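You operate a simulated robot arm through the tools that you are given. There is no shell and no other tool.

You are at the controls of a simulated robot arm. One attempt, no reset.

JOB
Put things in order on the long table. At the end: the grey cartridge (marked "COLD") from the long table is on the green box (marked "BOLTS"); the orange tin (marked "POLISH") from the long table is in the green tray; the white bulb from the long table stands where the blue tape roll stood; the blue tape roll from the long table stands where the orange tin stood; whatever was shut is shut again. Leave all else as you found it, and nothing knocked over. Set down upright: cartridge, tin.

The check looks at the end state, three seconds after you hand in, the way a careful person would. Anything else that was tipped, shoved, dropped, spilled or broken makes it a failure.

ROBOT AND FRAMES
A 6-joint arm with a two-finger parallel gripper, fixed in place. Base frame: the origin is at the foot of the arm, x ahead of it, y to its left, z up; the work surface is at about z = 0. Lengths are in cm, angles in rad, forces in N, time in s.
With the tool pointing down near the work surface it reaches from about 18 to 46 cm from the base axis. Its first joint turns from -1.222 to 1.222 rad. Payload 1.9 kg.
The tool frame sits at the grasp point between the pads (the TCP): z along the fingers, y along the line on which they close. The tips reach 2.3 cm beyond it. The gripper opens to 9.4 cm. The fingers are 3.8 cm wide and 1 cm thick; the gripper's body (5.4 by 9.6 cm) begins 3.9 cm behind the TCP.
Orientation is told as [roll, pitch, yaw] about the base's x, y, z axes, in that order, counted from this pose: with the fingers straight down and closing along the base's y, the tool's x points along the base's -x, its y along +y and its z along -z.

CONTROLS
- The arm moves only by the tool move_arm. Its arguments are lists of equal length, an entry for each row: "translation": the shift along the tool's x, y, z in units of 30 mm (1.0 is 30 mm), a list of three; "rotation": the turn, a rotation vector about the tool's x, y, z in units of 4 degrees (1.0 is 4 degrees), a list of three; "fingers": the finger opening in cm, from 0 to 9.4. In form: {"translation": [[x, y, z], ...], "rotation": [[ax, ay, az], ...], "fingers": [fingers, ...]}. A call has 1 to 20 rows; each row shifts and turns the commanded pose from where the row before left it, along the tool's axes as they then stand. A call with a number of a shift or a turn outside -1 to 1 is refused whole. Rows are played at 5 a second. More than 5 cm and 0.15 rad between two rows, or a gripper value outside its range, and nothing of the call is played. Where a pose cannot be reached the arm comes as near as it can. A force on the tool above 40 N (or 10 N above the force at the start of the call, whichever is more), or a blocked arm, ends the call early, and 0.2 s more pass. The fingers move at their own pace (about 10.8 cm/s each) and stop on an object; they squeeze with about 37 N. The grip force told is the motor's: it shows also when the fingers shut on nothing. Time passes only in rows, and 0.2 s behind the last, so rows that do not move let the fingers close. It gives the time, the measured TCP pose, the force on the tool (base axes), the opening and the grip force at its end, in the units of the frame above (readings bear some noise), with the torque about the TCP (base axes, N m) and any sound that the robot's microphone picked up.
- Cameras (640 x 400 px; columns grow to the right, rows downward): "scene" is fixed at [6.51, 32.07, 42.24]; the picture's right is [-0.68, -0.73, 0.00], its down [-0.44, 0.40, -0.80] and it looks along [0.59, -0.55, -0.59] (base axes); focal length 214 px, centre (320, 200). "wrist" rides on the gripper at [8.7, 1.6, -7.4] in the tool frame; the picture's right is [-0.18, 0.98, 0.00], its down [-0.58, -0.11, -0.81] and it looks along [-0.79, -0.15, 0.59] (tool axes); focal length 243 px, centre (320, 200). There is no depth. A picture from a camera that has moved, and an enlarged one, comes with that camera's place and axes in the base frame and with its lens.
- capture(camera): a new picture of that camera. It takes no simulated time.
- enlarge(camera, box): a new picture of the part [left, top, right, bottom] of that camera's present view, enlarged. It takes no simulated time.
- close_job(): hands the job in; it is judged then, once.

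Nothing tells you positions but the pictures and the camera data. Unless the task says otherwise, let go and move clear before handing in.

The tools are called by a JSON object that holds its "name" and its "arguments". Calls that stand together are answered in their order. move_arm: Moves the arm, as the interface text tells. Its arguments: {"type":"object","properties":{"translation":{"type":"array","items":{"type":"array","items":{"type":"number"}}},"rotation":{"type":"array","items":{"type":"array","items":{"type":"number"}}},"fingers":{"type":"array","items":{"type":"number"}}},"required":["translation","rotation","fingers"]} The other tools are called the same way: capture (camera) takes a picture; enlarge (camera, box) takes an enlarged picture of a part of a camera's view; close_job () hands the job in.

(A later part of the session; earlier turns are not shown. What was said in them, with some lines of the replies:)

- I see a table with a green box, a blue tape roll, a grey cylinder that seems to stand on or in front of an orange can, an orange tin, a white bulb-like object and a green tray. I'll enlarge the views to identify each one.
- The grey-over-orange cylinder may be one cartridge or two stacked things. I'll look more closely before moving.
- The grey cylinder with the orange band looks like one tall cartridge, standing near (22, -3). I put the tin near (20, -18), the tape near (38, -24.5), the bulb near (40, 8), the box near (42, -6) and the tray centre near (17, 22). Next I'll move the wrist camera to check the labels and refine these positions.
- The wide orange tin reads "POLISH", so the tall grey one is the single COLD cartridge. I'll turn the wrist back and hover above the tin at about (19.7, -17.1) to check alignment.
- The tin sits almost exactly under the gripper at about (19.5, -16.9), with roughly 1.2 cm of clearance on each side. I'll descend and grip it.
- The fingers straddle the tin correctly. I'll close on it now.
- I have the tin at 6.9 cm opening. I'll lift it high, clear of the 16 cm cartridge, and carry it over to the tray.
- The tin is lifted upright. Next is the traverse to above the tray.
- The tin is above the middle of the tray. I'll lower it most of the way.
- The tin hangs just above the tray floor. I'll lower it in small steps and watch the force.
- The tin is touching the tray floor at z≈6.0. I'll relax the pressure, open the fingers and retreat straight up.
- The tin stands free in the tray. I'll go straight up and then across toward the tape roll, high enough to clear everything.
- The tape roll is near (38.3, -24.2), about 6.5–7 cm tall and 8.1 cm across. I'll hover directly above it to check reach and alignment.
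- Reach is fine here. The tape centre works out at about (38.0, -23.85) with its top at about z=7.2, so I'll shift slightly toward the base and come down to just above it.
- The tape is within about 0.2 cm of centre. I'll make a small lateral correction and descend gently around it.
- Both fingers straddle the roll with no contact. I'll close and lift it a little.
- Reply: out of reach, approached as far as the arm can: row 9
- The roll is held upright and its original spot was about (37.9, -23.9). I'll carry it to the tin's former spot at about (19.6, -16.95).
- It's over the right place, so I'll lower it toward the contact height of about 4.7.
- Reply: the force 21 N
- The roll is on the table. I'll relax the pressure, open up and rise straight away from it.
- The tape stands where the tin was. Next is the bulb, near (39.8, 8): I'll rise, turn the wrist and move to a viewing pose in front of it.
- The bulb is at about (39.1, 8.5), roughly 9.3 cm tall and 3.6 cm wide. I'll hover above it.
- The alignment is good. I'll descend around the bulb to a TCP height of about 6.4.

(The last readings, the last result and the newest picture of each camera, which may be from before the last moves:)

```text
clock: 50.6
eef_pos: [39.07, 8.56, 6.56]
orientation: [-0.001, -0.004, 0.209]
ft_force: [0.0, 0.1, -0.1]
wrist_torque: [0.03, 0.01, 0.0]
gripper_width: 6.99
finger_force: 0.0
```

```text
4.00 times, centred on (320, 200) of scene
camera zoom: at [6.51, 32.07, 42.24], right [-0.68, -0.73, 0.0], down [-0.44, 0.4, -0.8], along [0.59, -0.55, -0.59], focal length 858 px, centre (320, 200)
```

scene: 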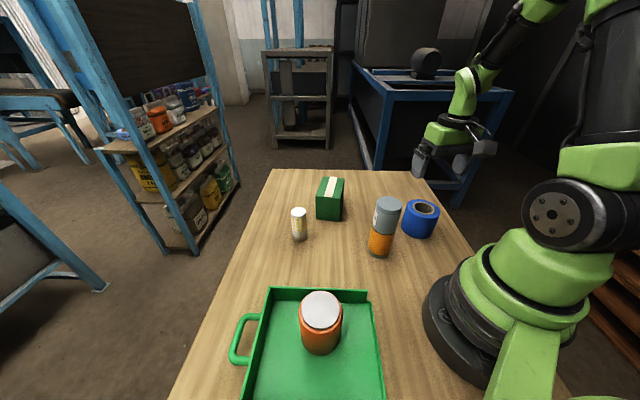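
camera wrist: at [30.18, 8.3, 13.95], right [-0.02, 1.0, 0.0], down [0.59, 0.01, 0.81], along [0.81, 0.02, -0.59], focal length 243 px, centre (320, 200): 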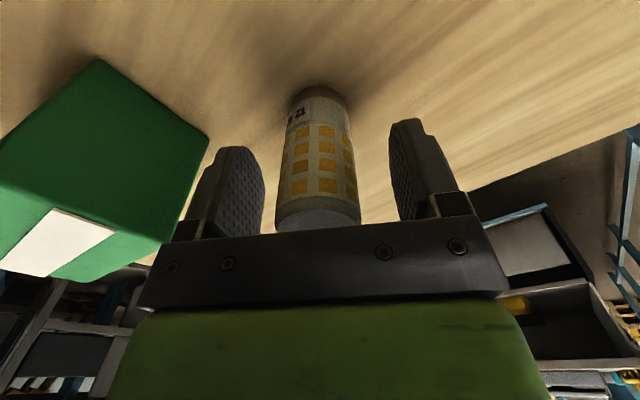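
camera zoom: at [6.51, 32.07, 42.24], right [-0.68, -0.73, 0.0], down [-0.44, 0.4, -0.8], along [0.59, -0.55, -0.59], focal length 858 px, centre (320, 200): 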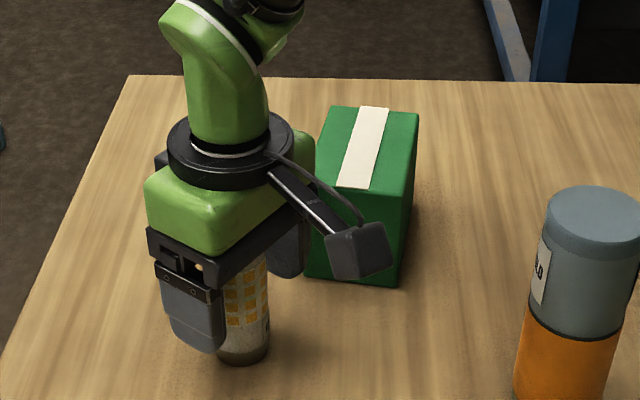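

The bulb is centred between the fingers. I'll close in stages to find its width with a light touch.

{"name": "move_arm", "arguments": {"translation": [[0, 0, 0], [0, 0, 0], [0, 0, 0], [0, 0, 0], [0, 0, 0]], "rotation": [[0, 0, 0], [0, 0, 0], [0, 0, 0], [0, 0, 0], [0, 0, 0]], "fingers": [5.5, 4.5, 4.0, 3.7, 3.7]}}

```text
clock: 51.8
eef_pos: [38.96, 8.51, 6.46]
orientation: [0.001, -0.004, 0.209]
ft_force: [1.0, -0.6, -0.6]
wrist_torque: [-0.02, -0.03, -0.01]
gripper_width: 3.76
finger_force: 0.6
```

{"name": "move_arm", "arguments": {"translation": [[0, 0, 0], [0, 0, 0], [0, 0, 0], [0, 0, 0]], "rotation": [[0, 0, 0], [0, 0, 0], [0, 0, 0], [0, 0, 0]], "fingers": [3.6, 3.5, 3.4, 3.4]}}

```text
clock: 52.8
eef_pos: [39.15, 8.58, 6.45]
orientation: [0.0, -0.004, 0.209]
ft_force: [-0.1, 0.1, -0.2]
wrist_torque: [0.02, -0.02, -0.02]
gripper_width: 3.68
finger_force: 37.3
```

The bulb is gripped at 3.7 cm. I'll lift it high above the box and carry it toward the tape roll's old place.

{"name": "move_arm", "arguments": {"translation": [[0, 0, -0.3], [0, 0, -0.7], [0, 0, -0.9], [0, 0, -0.9], [0, 0, -0.9], [0, 0, -0.9], [0, 0, -0.5], [0.28, -0.87, 0], [0.28, -0.87, 0], [0.28, -0.87, 0], [0.28, -0.87, 0], [0.28, -0.87, 0], [0.28, -0.87, 0], [0.28, -0.87, 0], [0.28, -0.87, 0], [0.28, -0.87, 0], [0.28, -0.87, 0], [0.28, -0.87, 0], [0, 0, 0]], "rotation": [[0, 0, 0], [0, 0, 0], [0, 0, 0], [0, 0, 0], [0, 0, 0], [0, 0, 0], [0, 0, 0], [0, 0, 0], [0, 0, 0], [0, 0, 0], [0, 0, 0], [0, 0, 0], [0, 0, 0], [0, 0, 0], [0, 0, 0], [0, 0, 0], [0, 0, 0], [0, 0, 0], [0, 0, 0]], "fingers": [3.4, 3.4, 3.4, 3.4, 3.4, 3.4, 3.4, 3.4, 3.4, 3.4, 3.4, 3.4, 3.4, 3.4, 3.4, 3.4, 3.4, 3.4, 3.4]}}

{"name": "move_arm", "arguments": {"translation": [[0, 0, 0], [0, 0, 0], [0, 0, 0], [0, 0, 0], [0, 0, 0], [0, 0, 0], [0, 0, 0], [0, 0, 0], [0, 0, 0], [0, 0, 0], [0, 0, 0], [0, 0, 0]], "rotation": [[0, 0, 1], [0, 0, 1], [0, 0, 1], [0, 0, 1], [0, 0, 1], [0, 0, 1], [0, 0, 1], [0, 0, 1], [0, 0, 1], [0, 0, 1], [0, 0, 1], [0, 0, 0]], "fingers": [3.4, 3.4, 3.4, 3.4, 3.4, 3.4, 3.4, 3.4, 3.4, 3.4, 3.4, 3.4]}}

{"name": "capture", "arguments": {"camera": "scene"}}

{"name": "capture", "arguments": {"camera": "wrist"}}

```text
clock: 56.8
eef_pos: [36.06, -21.5, 21.87]
orientation: [-0.001, -0.005, 0.211]
ft_force: [0.7, 0.0, -1.1]
wrist_torque: [-0.03, 0.02, 0.02]
gripper_width: 3.71
finger_force: 37.1
```

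```text
clock: 59.4
eef_pos: [35.95, -21.49, 21.73]
orientation: [0.002, -0.001, -0.558]
ft_force: [-0.2, -0.3, -1.1]
wrist_torque: [-0.01, 0.02, -0.01]
gripper_width: 3.67
finger_force: 37.1
```

```text
taken
```

scene: 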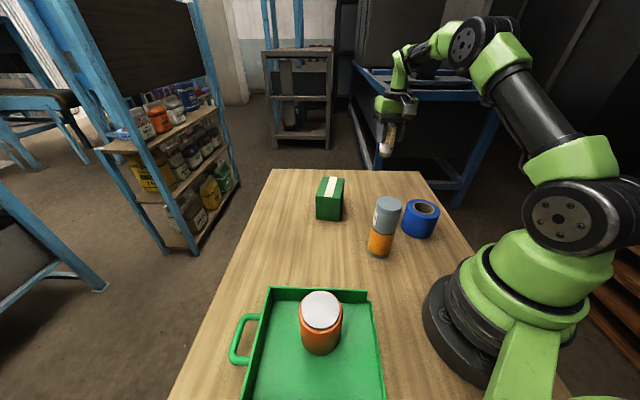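

```text
taken
camera wrist: at [29.46, -15.59, 29.24], right [0.68, 0.73, 0.0], down [0.43, -0.4, 0.81], along [0.59, -0.55, -0.59], focal length 243 px, centre (320, 200)
```

wrist: 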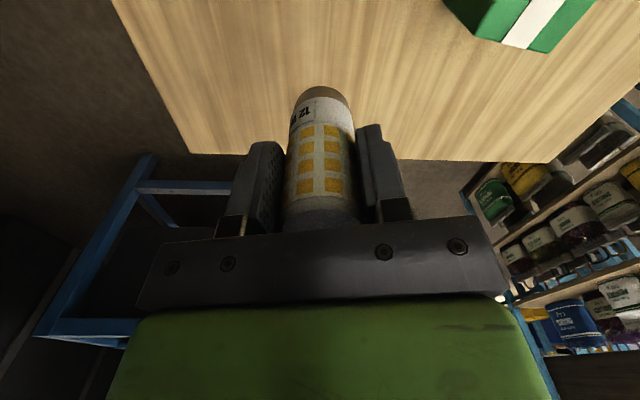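

The bulb is steady in the grip. I'll go down and out to (37.95, -23.9), stopping above the table.

{"name": "move_arm", "arguments": {"translation": [[0, 0, 0.8], [-0.2, -0.06, 0.8], [-0.4, -0.13, 0.8], [-0.39, -0.13, 0.8], [0, 0, 0.7], [0, 0, 0.4], [0, 0, 0]], "rotation": [[0, 0, 0], [0, 0, 0], [0, 0, 0], [0, 0, 0], [0, 0, 0], [0, 0, 0], [0, 0, 0]], "fingers": [3.4, 3.4, 3.4, 3.4, 3.4, 3.4, 3.4]}}

{"name": "enlarge", "arguments": {"camera": "scene", "box": [320, 130, 480, 230]}}

```text
clock: 61.0
eef_pos: [38.12, -23.99, 8.96]
orientation: [0.0, -0.001, -0.558]
ft_force: [0.2, 0.5, -0.2]
wrist_torque: [-0.03, -0.02, -0.01]
gripper_width: 3.67
finger_force: 36.8
```

```text
4.00 times, centred on (400, 180) of scene
camera zoom: at [6.51, 32.07, 42.24], right [-0.68, -0.73, 0.0], down [-0.44, 0.4, -0.8], along [0.59, -0.55, -0.59], focal length 858 px, centre (0, 280)
```

zoom: 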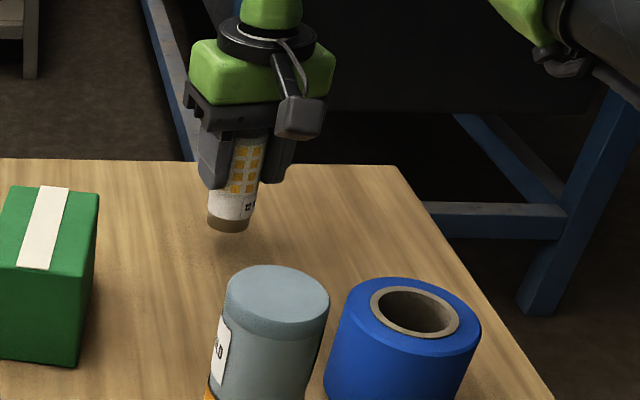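

{"name": "move_arm", "arguments": {"translation": [[0.02, 0, 0.3], [0, 0, 0.3], [0, 0, 0.1], [0, 0, 0.05], [0, 0, 0.04], [0, 0, 0]], "rotation": [[0, 0, 0], [0, 0, 0], [0, 0, 0], [0, 0, 0], [0, 0, 0], [0, 0, 0]], "fingers": [3.4, 3.4, 3.4, 3.4, 3.4, 3.4]}}

```text
clock: 62.4
eef_pos: [38.09, -23.89, 6.47]
orientation: [0.002, -0.004, -0.56]
ft_force: [-4.6, 0.6, 11.2]
wrist_torque: [-0.02, 0.17, 0.0]
gripper_width: 3.7
finger_force: 37.1
```

The bulb is touching the table. I'll relax the pressure and open slowly.

{"name": "move_arm", "arguments": {"translation": [[0, 0, -0.03], [0, 0, 0], [0, 0, 0], [0, 0, 0], [0, 0, 0], [0, 0, 0]], "rotation": [[0, 0, 0], [0, 0, 0], [0, 0, 0], [0, 0, 0], [0, 0, 0], [0, 0, 0]], "fingers": [3.4, 3.8, 4.2, 5.2, 6.5, 7.5]}}

{"name": "capture", "arguments": {"camera": "wrist"}}

```text
clock: 63.8
eef_pos: [38.01, -23.93, 6.42]
orientation: [0.001, -0.002, -0.559]
ft_force: [-0.2, -1.0, -0.4]
wrist_torque: [-0.03, 0.01, 0.01]
gripper_width: 7.5
finger_force: 0.0
```

```text
taken
camera wrist: at [31.51, -17.99, 14.02], right [0.68, 0.74, 0.0], down [0.43, -0.4, 0.81], along [0.59, -0.55, -0.59], focal length 243 px, centre (320, 200)
```

wrist: 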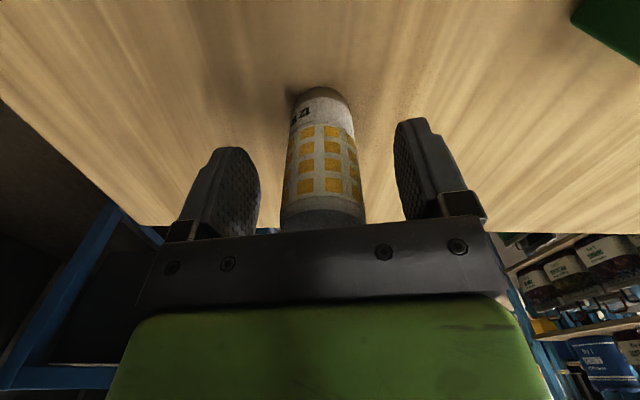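

The bulb stands free. I'll rise, turn to yaw 0 and move back to look at the green box and the cartridge.

{"name": "move_arm", "arguments": {"translation": [[0, 0, -0.4], [0, 0, -0.8], [0, 0, -0.9], [0.3, 0, -0.9], [0.5, 0, -0.9], [0.5, 0, -0.9], [0.5, 0, -0.9], [0, 0, 0], [0, 0, 0], [0, 0, 0], [0, 0, 0], [0, 0, 0], [0, 0, 0], [0, 0, 0], [0, 0, 0]], "rotation": [[0, 0, 0], [0, 0, 0], [0, 0, 0], [0, 0, 0], [0, 0, 0], [0, 0, 0], [0, 0, 0], [0, 0, -1], [0, 0, -1], [0, 0, -1], [0, 0, -1], [0, 0, -1], [0, 0, -1], [0, 0, -1], [0, 0, -1]], "fingers": [7.5, 7.5, 7.5, 7.5, 7.5, 7.5, 7.5, 7.5, 7.5, 7.5, 7.5, 7.5, 7.5, 7.5, 7.5]}}

{"name": "move_arm", "arguments": {"translation": [[0.2, 0.8, 0], [0.2, 0.8, 0], [0.2, 0.8, 0], [0.2, 0.8, 0], [0.2, 0.8, 0], [0.2, 0.8, 0], [0, 0, 0]], "rotation": [[0, 0, 0], [0, 0, 0], [0, 0, 0], [0, 0, 0], [0, 0, 0], [0, 0, 0], [0, 0, 0]], "fingers": [7.5, 7.5, 7.5, 7.5, 7.5, 8.5, 9.4]}}

{"name": "capture", "arguments": {"camera": "wrist"}}

{"name": "capture", "arguments": {"camera": "scene"}}

```text
clock: 67.0
eef_pos: [33.33, -21.02, 23.68]
orientation: [0.001, -0.001, 0.002]
ft_force: [-0.6, -0.1, 0.3]
wrist_torque: [0.0, 0.0, 0.0]
gripper_width: 7.51
finger_force: 0.1
```

```text
clock: 68.6
eef_pos: [29.69, -6.65, 23.76]
orientation: [0.001, -0.005, 0.001]
ft_force: [0.4, 0.2, 0.5]
wrist_torque: [0.03, 0.0, -0.02]
gripper_width: 9.4
finger_force: 0.2
```

```text
taken
camera wrist: at [21.0, -5.11, 31.2], right [0.18, 0.98, 0.0], down [0.58, -0.11, 0.81], along [0.79, -0.15, -0.59], focal length 243 px, centre (320, 200)
```

wrist: 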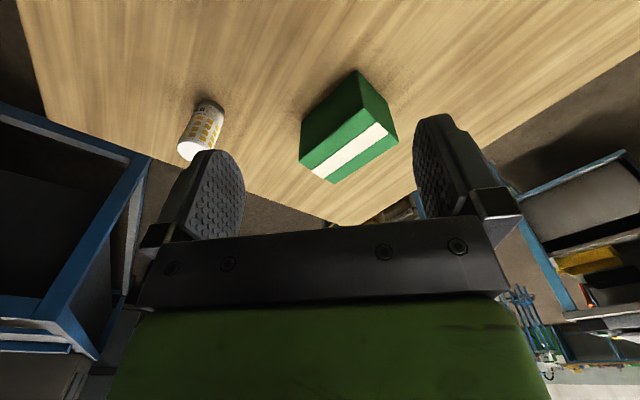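

```text
taken
```

scene: 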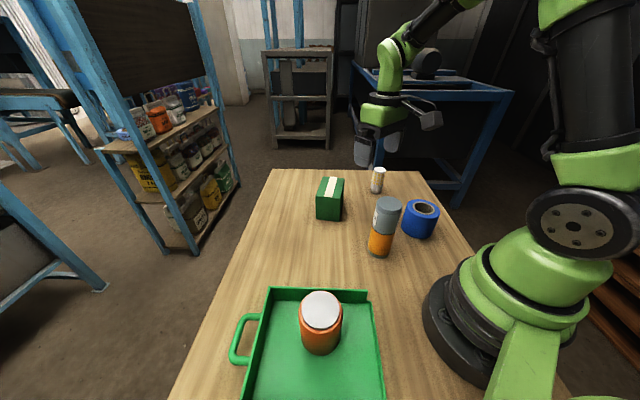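

{"name": "enlarge", "arguments": {"camera": "wrist", "box": [270, 50, 430, 200]}}

{"name": "enlarge", "arguments": {"camera": "scene", "box": [300, 160, 450, 265]}}

```text
2.67 times, centred on (350, 125) of wrist
camera zoom: at [21.0, -5.11, 31.2], right [0.18, 0.98, 0.0], down [0.58, -0.11, 0.81], along [0.79, -0.15, -0.59], focal length 647 px, centre (240, 400)
```

zoom: 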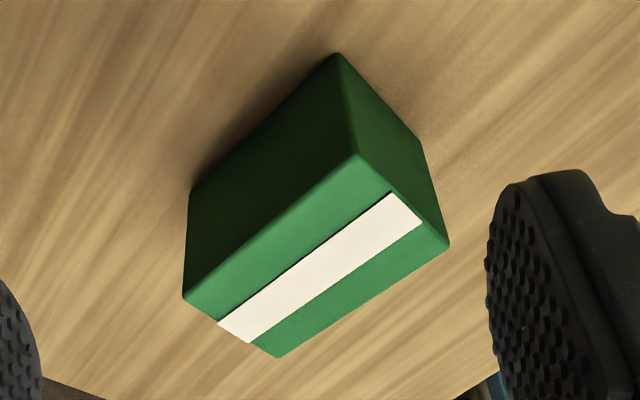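

```text
3.81 times, centred on (375, 212) of scene
camera zoom: at [6.51, 32.07, 42.24], right [-0.68, -0.73, 0.0], down [-0.44, 0.4, -0.8], along [0.59, -0.55, -0.59], focal length 817 px, centre (110, 152)
```

zoom: 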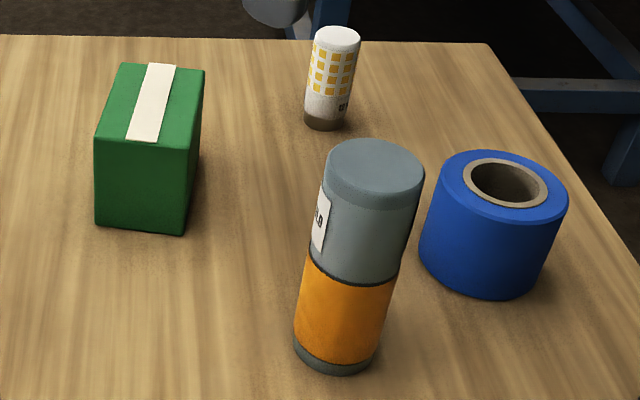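

The box top is centred at about (42.55, -5.6), roughly 6.7 × 10.9 cm and 8 cm high. Now I'll move above the cartridge at about (22.5, -3.3) and check it.

{"name": "move_arm", "arguments": {"translation": [[0.6, 0.28, 0], [0.6, 0.28, 0], [0.6, 0.28, 0], [0.6, 0.28, 0], [0, 0, 0]], "rotation": [[0, 0, 0], [0, 0, 0], [0, 0, 0], [0, 0, 0], [0, 0, 0]], "fingers": [9.4, 9.4, 9.4, 9.4, 9.4]}}

{"name": "capture", "arguments": {"camera": "wrist"}}

{"name": "enlarge", "arguments": {"camera": "scene", "box": [300, 100, 460, 265]}}

```text
clock: 69.8
eef_pos: [22.52, -3.17, 23.61]
orientation: [0.002, -0.002, 0.0]
ft_force: [-0.3, -0.3, -0.4]
wrist_torque: [0.0, -0.01, -0.03]
gripper_width: 9.42
finger_force: 0.0
```

```text
taken
camera wrist: at [13.91, -1.69, 31.16], right [0.18, 0.98, 0.0], down [0.58, -0.11, 0.81], along [0.79, -0.15, -0.59], focal length 243 px, centre (320, 200)
```

wrist: 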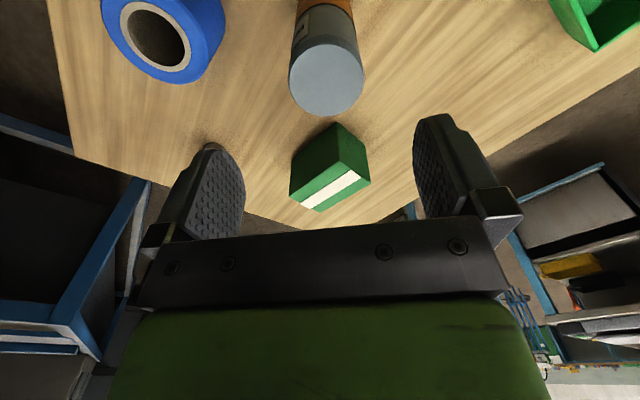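

```text
2.42 times, centred on (380, 182) of scene
camera zoom: at [6.51, 32.07, 42.24], right [-0.68, -0.73, 0.0], down [-0.44, 0.4, -0.8], along [0.59, -0.55, -0.59], focal length 520 px, centre (174, 242)
```

zoom: 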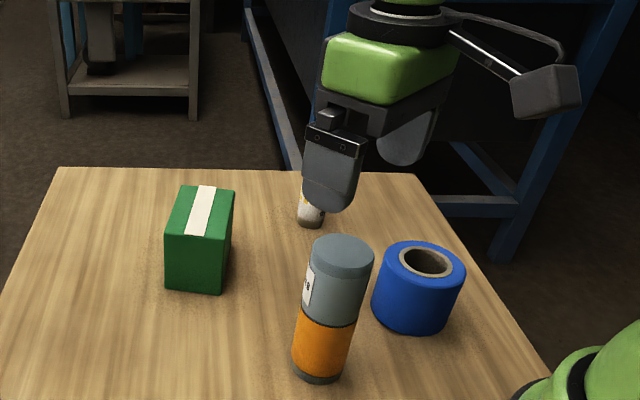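

The cartridge is at about (22.4, -2.9), 14.7 cm tall and 5.2 cm wide. I'll descend to z≈11.7 so the gripper body stays above its top.

{"name": "move_arm", "arguments": {"translation": [[0.03, 0.09, 0.4], [0, 0, 0.7], [0, 0, 0.7], [0, 0, 0.7], [0, 0, 0.6], [0, 0, 0.5], [0, 0, 0.37], [0, 0, 0]], "rotation": [[0, 0, 0], [0, 0, 0], [0, 0, 0], [0, 0, 0], [0, 0, 0], [0, 0, 0], [0, 0, 0], [0, 0, 0]], "fingers": [9.4, 9.4, 9.4, 9.4, 9.4, 9.4, 9.4, 9.4]}}

{"name": "capture", "arguments": {"camera": "wrist"}}

{"name": "enlarge", "arguments": {"camera": "scene", "box": [320, 140, 480, 270]}}

```text
clock: 71.6
eef_pos: [22.49, -3.15, 11.67]
orientation: [0.001, 0.0, 0.001]
ft_force: [-0.3, 0.1, 0.3]
wrist_torque: [0.01, 0.01, 0.02]
gripper_width: 9.43
finger_force: 0.2
```

```text
taken
camera wrist: at [13.78, -1.53, 19.2], right [0.18, 0.98, 0.0], down [0.58, -0.11, 0.81], along [0.79, -0.15, -0.59], focal length 243 px, centre (320, 200)
```

wrist: 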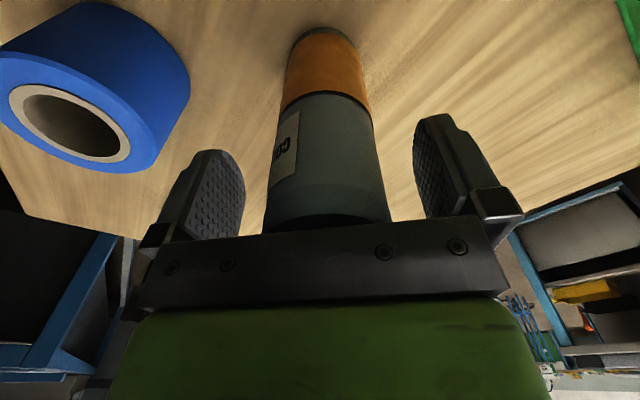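

```text
3.08 times, centred on (400, 205) of scene
camera zoom: at [6.51, 32.07, 42.24], right [-0.68, -0.73, 0.0], down [-0.44, 0.4, -0.8], along [0.59, -0.55, -0.59], focal length 660 px, centre (74, 185)
```

zoom: 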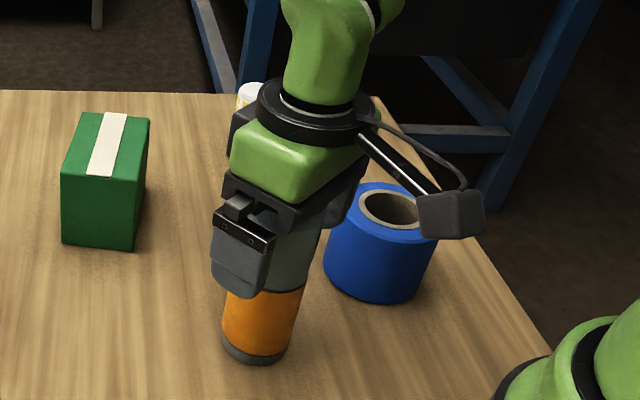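

The cartridge is about 0.2 cm off-centre. I'll correct that and close gradually so it doesn't tip.

{"name": "move_arm", "arguments": {"translation": [[0, 0.07, 0], [0, 0, 0], [0, 0, 0], [0, 0, 0], [0, 0, 0], [0, 0, 0]], "rotation": [[0, 0, 0], [0, 0, 0], [0, 0, 0], [0, 0, 0], [0, 0, 0], [0, 0, 0]], "fingers": [8, 6.8, 6.0, 5.6, 5.4, 5.4]}}

{"name": "capture", "arguments": {"camera": "wrist"}}

```text
clock: 73.0
eef_pos: [22.5, -2.95, 11.77]
orientation: [-0.001, -0.001, 0.0]
ft_force: [0.1, 0.2, 0.3]
wrist_torque: [0.0, 0.0, 0.0]
gripper_width: 5.42
finger_force: 0.1
```

```text
taken
camera wrist: at [13.79, -1.31, 19.25], right [0.18, 0.98, 0.0], down [0.58, -0.11, 0.81], along [0.79, -0.15, -0.59], focal length 243 px, centre (320, 200)
```

wrist: 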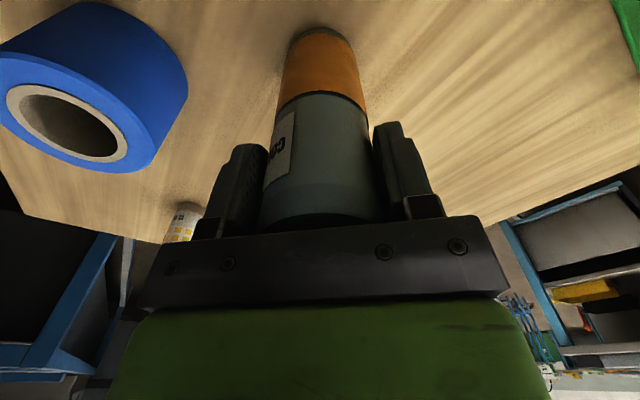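

The gap is even on both sides. I'll close fully and lift.

{"name": "move_arm", "arguments": {"translation": [[0, 0, 0], [0, 0, 0], [0, 0, 0], [0, 0, 0], [0, 0, 0]], "rotation": [[0, 0, 0], [0, 0, 0], [0, 0, 0], [0, 0, 0], [0, 0, 0]], "fingers": [5.2, 5.0, 4.5, 4.0, 4.0]}}

{"name": "move_arm", "arguments": {"translation": [[0, 0, -0.2], [0, 0, -0.4], [0, 0, -0.7], [0, 0, -0.8], [0, 0, -0.8], [0, 0, -0.8], [0, 0, 0]], "rotation": [[0, 0, 0], [0, 0, 0], [0, 0, 0], [0, 0, 0], [0, 0, 0], [0, 0, 0], [0, 0, 0]], "fingers": [4, 4, 4, 4, 4, 4, 4]}}

{"name": "capture", "arguments": {"camera": "scene"}}

{"name": "capture", "arguments": {"camera": "wrist"}}

```text
clock: 74.2
eef_pos: [22.57, -2.93, 11.8]
orientation: [0.001, -0.002, -0.001]
ft_force: [-0.2, 1.1, 1.4]
wrist_torque: [-0.04, 0.02, -0.02]
gripper_width: 5.13
finger_force: 36.5
```

```text
clock: 75.8
eef_pos: [22.37, -2.74, 23.09]
orientation: [0.001, -0.005, 0.0]
ft_force: [0.1, -0.7, -2.9]
wrist_torque: [0.01, 0.0, 0.01]
gripper_width: 5.12
finger_force: 36.9
```

```text
taken
```

scene: 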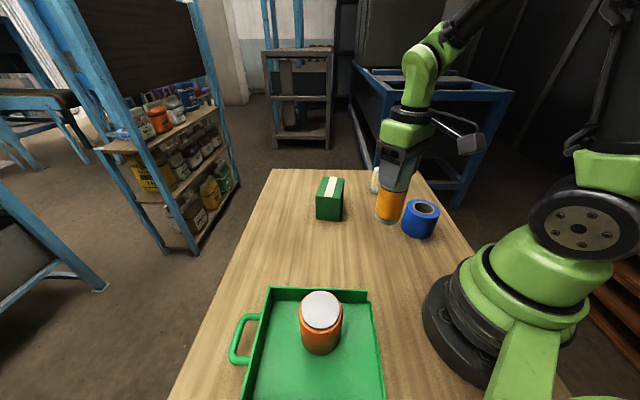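

```text
taken
camera wrist: at [13.7, -1.21, 30.51], right [0.18, 0.98, 0.0], down [0.58, -0.11, 0.81], along [0.79, -0.15, -0.59], focal length 243 px, centre (320, 200)
```

wrist: 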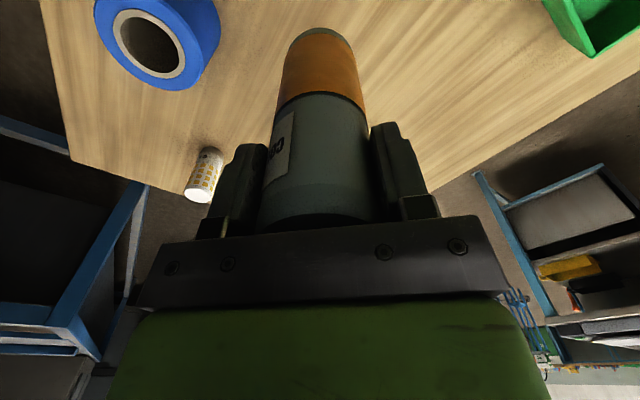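

The cartridge is held upright with its bottom at about z=11.3. I'll move it over the box centre at (42.45, -5.6).

{"name": "move_arm", "arguments": {"translation": [[-0.4, -0.06, 0], [-0.75, -0.1, 0], [-0.8, -0.11, 0], [-0.8, -0.11, 0], [-0.8, -0.11, 0], [-0.8, -0.11, 0], [-0.8, -0.11, 0], [-0.75, -0.11, 0], [-0.5, -0.09, 0], [-0.3, -0.04, 0], [0, 0, 0], [0, 0, 0]], "rotation": [[0, 0, 0], [0, 0, 0], [0, 0, 0], [0, 0, 0], [0, 0, 0], [0, 0, 0], [0, 0, 0], [0, 0, 0], [0, 0, 0], [0, 0, 0], [0, 0, 0], [0, 0, 0]], "fingers": [4, 4, 4, 4, 4, 4, 4, 4, 4, 4, 4, 4]}}

{"name": "capture", "arguments": {"camera": "wrist"}}

{"name": "enlarge", "arguments": {"camera": "scene", "box": [260, 100, 420, 240]}}

```text
clock: 78.4
eef_pos: [42.81, -5.54, 23.07]
orientation: [0.002, -0.001, 0.002]
ft_force: [0.4, -0.3, -3.2]
wrist_torque: [0.0, -0.01, 0.02]
gripper_width: 5.1
finger_force: 37.2
```

```text
taken
camera wrist: at [34.04, -3.95, 30.48], right [0.18, 0.98, 0.0], down [0.58, -0.11, 0.81], along [0.79, -0.15, -0.59], focal length 243 px, centre (320, 200)
```

wrist: 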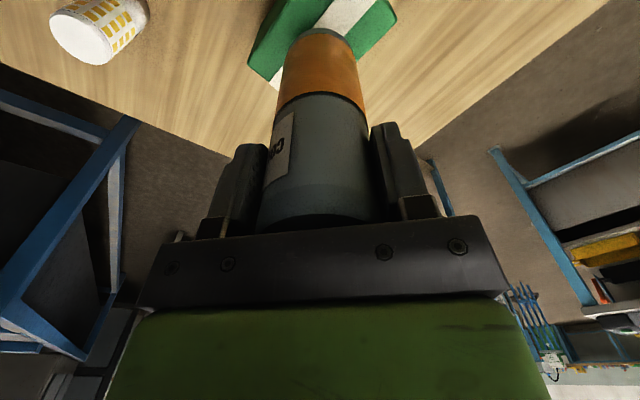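

```text
2.86 times, centred on (340, 170) of scene
camera zoom: at [6.51, 32.07, 42.24], right [-0.68, -0.73, 0.0], down [-0.44, 0.4, -0.8], along [0.59, -0.55, -0.59], focal length 613 px, centre (263, 286)
```

zoom: 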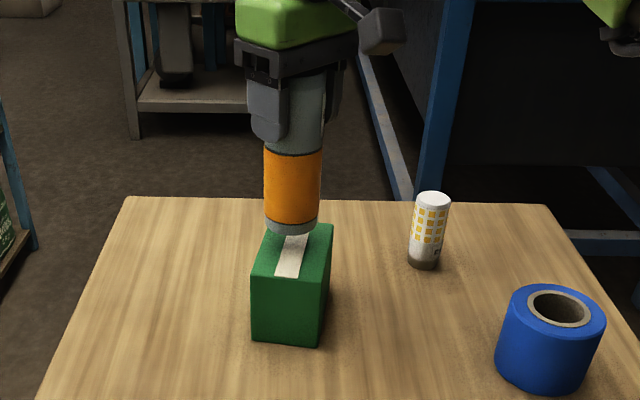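

The cartridge is right above the box centre. I'll lower it to just above the surface and then go in fine steps.

{"name": "move_arm", "arguments": {"translation": [[0.06, 0, 0.2], [0, 0, 0.3], [0, 0, 0.2], [0, 0, 0.1], [0, 0, 0]], "rotation": [[0, 0, 0], [0, 0, 0], [0, 0, 0], [0, 0, 0], [0, 0, 0]], "fingers": [4, 4, 4, 4, 4]}}

{"name": "enlarge", "arguments": {"camera": "scene", "box": [290, 140, 370, 230]}}

```text
clock: 79.6
eef_pos: [42.57, -5.56, 20.42]
orientation: [0.002, -0.001, 0.0]
ft_force: [-0.7, 0.4, -4.1]
wrist_torque: [0.04, -0.01, 0.0]
gripper_width: 5.12
finger_force: 37.0
```

```text
4.44 times, centred on (330, 185) of scene
camera zoom: at [6.51, 32.07, 42.24], right [-0.68, -0.73, 0.0], down [-0.44, 0.4, -0.8], along [0.59, -0.55, -0.59], focal length 953 px, centre (276, 267)
```

zoom: 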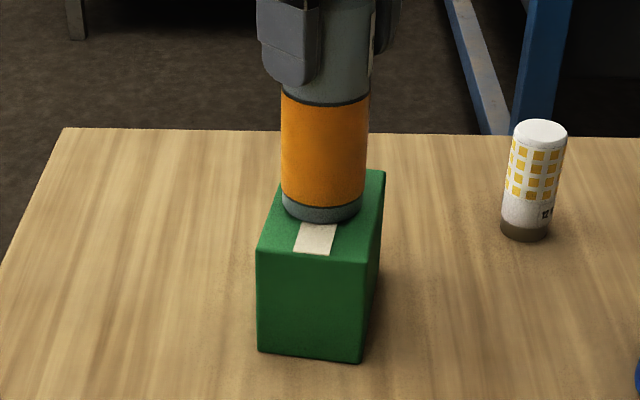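

{"name": "move_arm", "arguments": {"translation": [[0, 0, 0.05], [0, 0, 0.05], [0, 0, 0.04], [0, 0, 0]], "rotation": [[0, 0, 0], [0, 0, 0], [0, 0, 0], [0, 0, 0]], "fingers": [4, 4, 4, 4]}}

```text
clock: 80.6
eef_pos: [42.6, -5.69, 20.26]
orientation: [0.001, -0.007, 0.001]
ft_force: [-2.8, 4.5, 32.2]
wrist_torque: [0.24, -0.04, -0.18]
gripper_width: 5.11
finger_force: 37.4
```

It's in firm contact at z≈20.2. I'll back off the pressure and check before opening.

{"name": "move_arm", "arguments": {"translation": [[0, 0, -0.05], [0, 0, 0]], "rotation": [[0, 0, 0], [0, 0, 0]], "fingers": [4, 4]}}

{"name": "enlarge", "arguments": {"camera": "scene", "box": [290, 140, 370, 230]}}

```text
clock: 81.2
eef_pos: [42.51, -5.76, 20.27]
orientation: [-0.001, -0.003, 0.0]
ft_force: [6.2, 5.0, 15.6]
wrist_torque: [0.3, -1.0, 0.12]
gripper_width: 5.11
finger_force: 37.5
```

```text
4.44 times, centred on (330, 185) of scene
camera zoom: at [6.5, 32.07, 42.24], right [-0.68, -0.73, 0.0], down [-0.44, 0.4, -0.8], along [0.59, -0.55, -0.59], focal length 953 px, centre (276, 267)
```

zoom: 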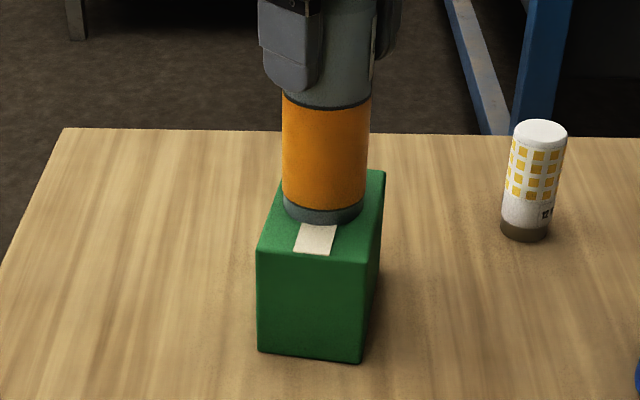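

{"name": "move_arm", "arguments": {"translation": [[0, 0, -0.03], [0, 0, 0]], "rotation": [[0, 0, 0], [0, 0, 0]], "fingers": [4, 4]}}

```text
clock: 81.8
eef_pos: [42.38, -5.81, 20.26]
orientation: [-0.001, 0.0, -0.002]
ft_force: [2.6, -0.2, 2.5]
wrist_torque: [-0.08, -0.39, 0.01]
gripper_width: 5.12
finger_force: 37.1
```

The load is nearly zero with the cartridge resting on the box. I'll open slowly.

{"name": "move_arm", "arguments": {"translation": [[0, 0, 0], [0, 0, 0], [0, 0, 0], [0, 0, 0], [0, 0, 0], [0, 0, 0]], "rotation": [[0, 0, 0], [0, 0, 0], [0, 0, 0], [0, 0, 0], [0, 0, 0], [0, 0, 0]], "fingers": [5.1, 5.4, 6.0, 7.0, 8.2, 9.0]}}

{"name": "capture", "arguments": {"camera": "wrist"}}

{"name": "enlarge", "arguments": {"camera": "scene", "box": [270, 100, 400, 230]}}

```text
clock: 83.2
eef_pos: [42.43, -5.62, 20.25]
orientation: [0.001, -0.003, -0.001]
ft_force: [0.1, -0.1, -0.2]
wrist_torque: [0.0, 0.0, -0.01]
gripper_width: 9.01
finger_force: 0.0
```

```text
taken
camera wrist: at [33.76, -4.11, 27.77], right [0.18, 0.98, 0.0], down [0.58, -0.11, 0.81], along [0.79, -0.15, -0.59], focal length 243 px, centre (320, 200)
```

wrist: 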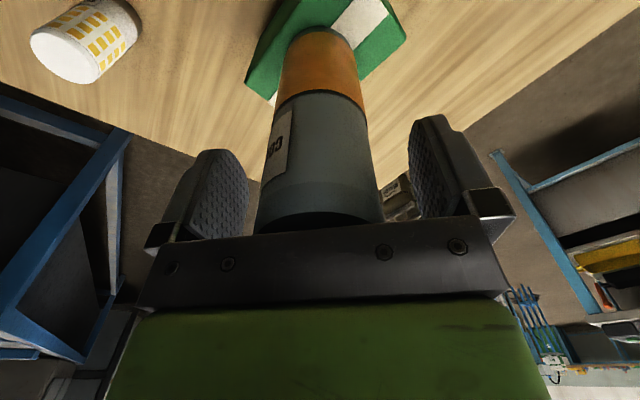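

```text
3.08 times, centred on (335, 165) of scene
camera zoom: at [6.51, 32.07, 42.24], right [-0.68, -0.73, 0.0], down [-0.44, 0.4, -0.8], along [0.59, -0.55, -0.59], focal length 660 px, centre (274, 308)
```

zoom: 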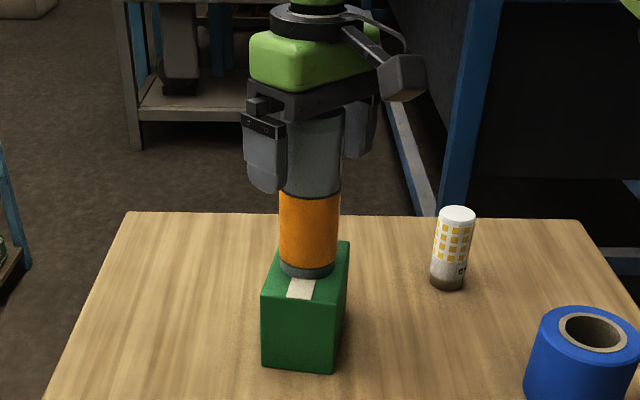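

The cartridge stands upright on the box. The fingers straddle it along y, so I'll rise straight first, then back away toward the base while rising.

{"name": "move_arm", "arguments": {"translation": [[0, 0, -0.3], [0, 0, -0.5], [0.1, 0, -0.5], [0.4, 0, -0.3], [0.8, 0, -0.2], [0.9, 0, 0], [0.9, 0, 0], [0.9, 0, 0], [0.9, 0, 0], [0.9, 0, 0], [0, 0, 0]], "rotation": [[0, 0, 0], [0, 0, 0], [0, 0, 0], [0, 0, 0], [0, 0, 0], [0, 0, 0], [0, 0, 0], [0, 0, 0], [0, 0, 0], [0, 0, 0], [0, 0, 0]], "fingers": [9.4, 9.4, 9.4, 9.4, 9.4, 9.4, 9.4, 9.4, 9.4, 9.4, 9.4]}}

{"name": "capture", "arguments": {"camera": "wrist"}}

{"name": "capture", "arguments": {"camera": "scene"}}

{"name": "enlarge", "arguments": {"camera": "scene", "box": [280, 120, 460, 260]}}

```text
clock: 85.6
eef_pos: [25.04, -5.73, 25.72]
orientation: [0.002, -0.004, 0.0]
ft_force: [0.5, 0.7, -1.2]
wrist_torque: [-0.02, -0.02, 0.0]
gripper_width: 9.4
finger_force: 0.0
```

```text
taken
camera wrist: at [16.31, -4.17, 33.16], right [0.18, 0.98, 0.0], down [0.58, -0.11, 0.81], along [0.79, -0.15, -0.59], focal length 243 px, centre (320, 200)
```

wrist: 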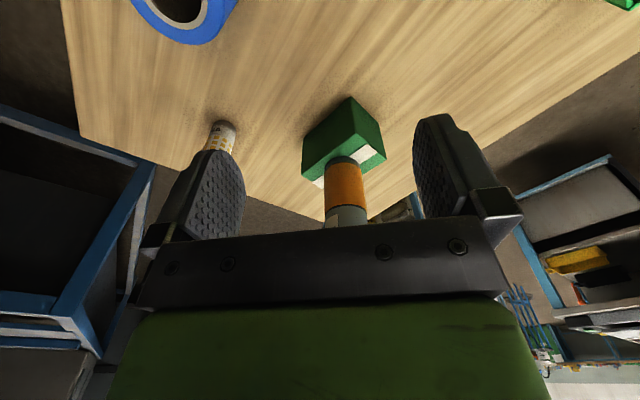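

```text
taken
```

scene: 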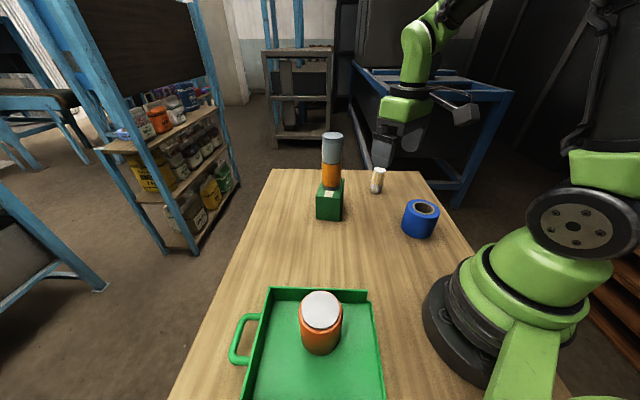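

```text
2.86 times, centred on (370, 190) of scene
camera zoom: at [6.51, 32.07, 42.24], right [-0.68, -0.73, 0.0], down [-0.44, 0.4, -0.8], along [0.59, -0.55, -0.59], focal length 613 px, centre (177, 229)
```

zoom: 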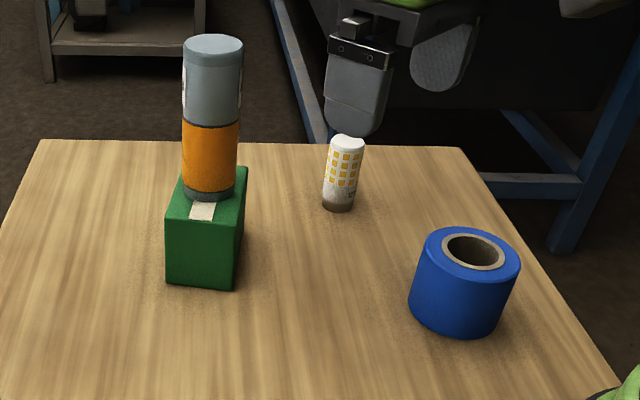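

All four things are in place: the cartridge upright on the green box, the tin upright in the tray, the bulb on the tape's old spot and the tape on the tin's old spot. The box has not shifted, I opened nothing, and the arm is empty and clear, so I'm handing in.

{"name": "close_job", "arguments": {}}

```text
The job is handed in.
```

All four items are where you asked, and I've handed the job in; the result of the check hasn't come back.

- **Grey cartridge (COLD):** it stands upright on top of the green BOLTS box, near the centre. The box did not move.
- **Orange tin (POLISH):** it stands upright near the middle of the green tray.
- **White bulb:** it stands where the blue tape roll stood; in the pictures its base matches the roll's old position.
- **Blue tape roll:** it stands where the orange tin stood, within about half a centimetre as far as the pictures show.

Nothing was knocked over. I opened nothing, so there was nothing to shut again. The gripper let go of everything and was clear before I handed in.
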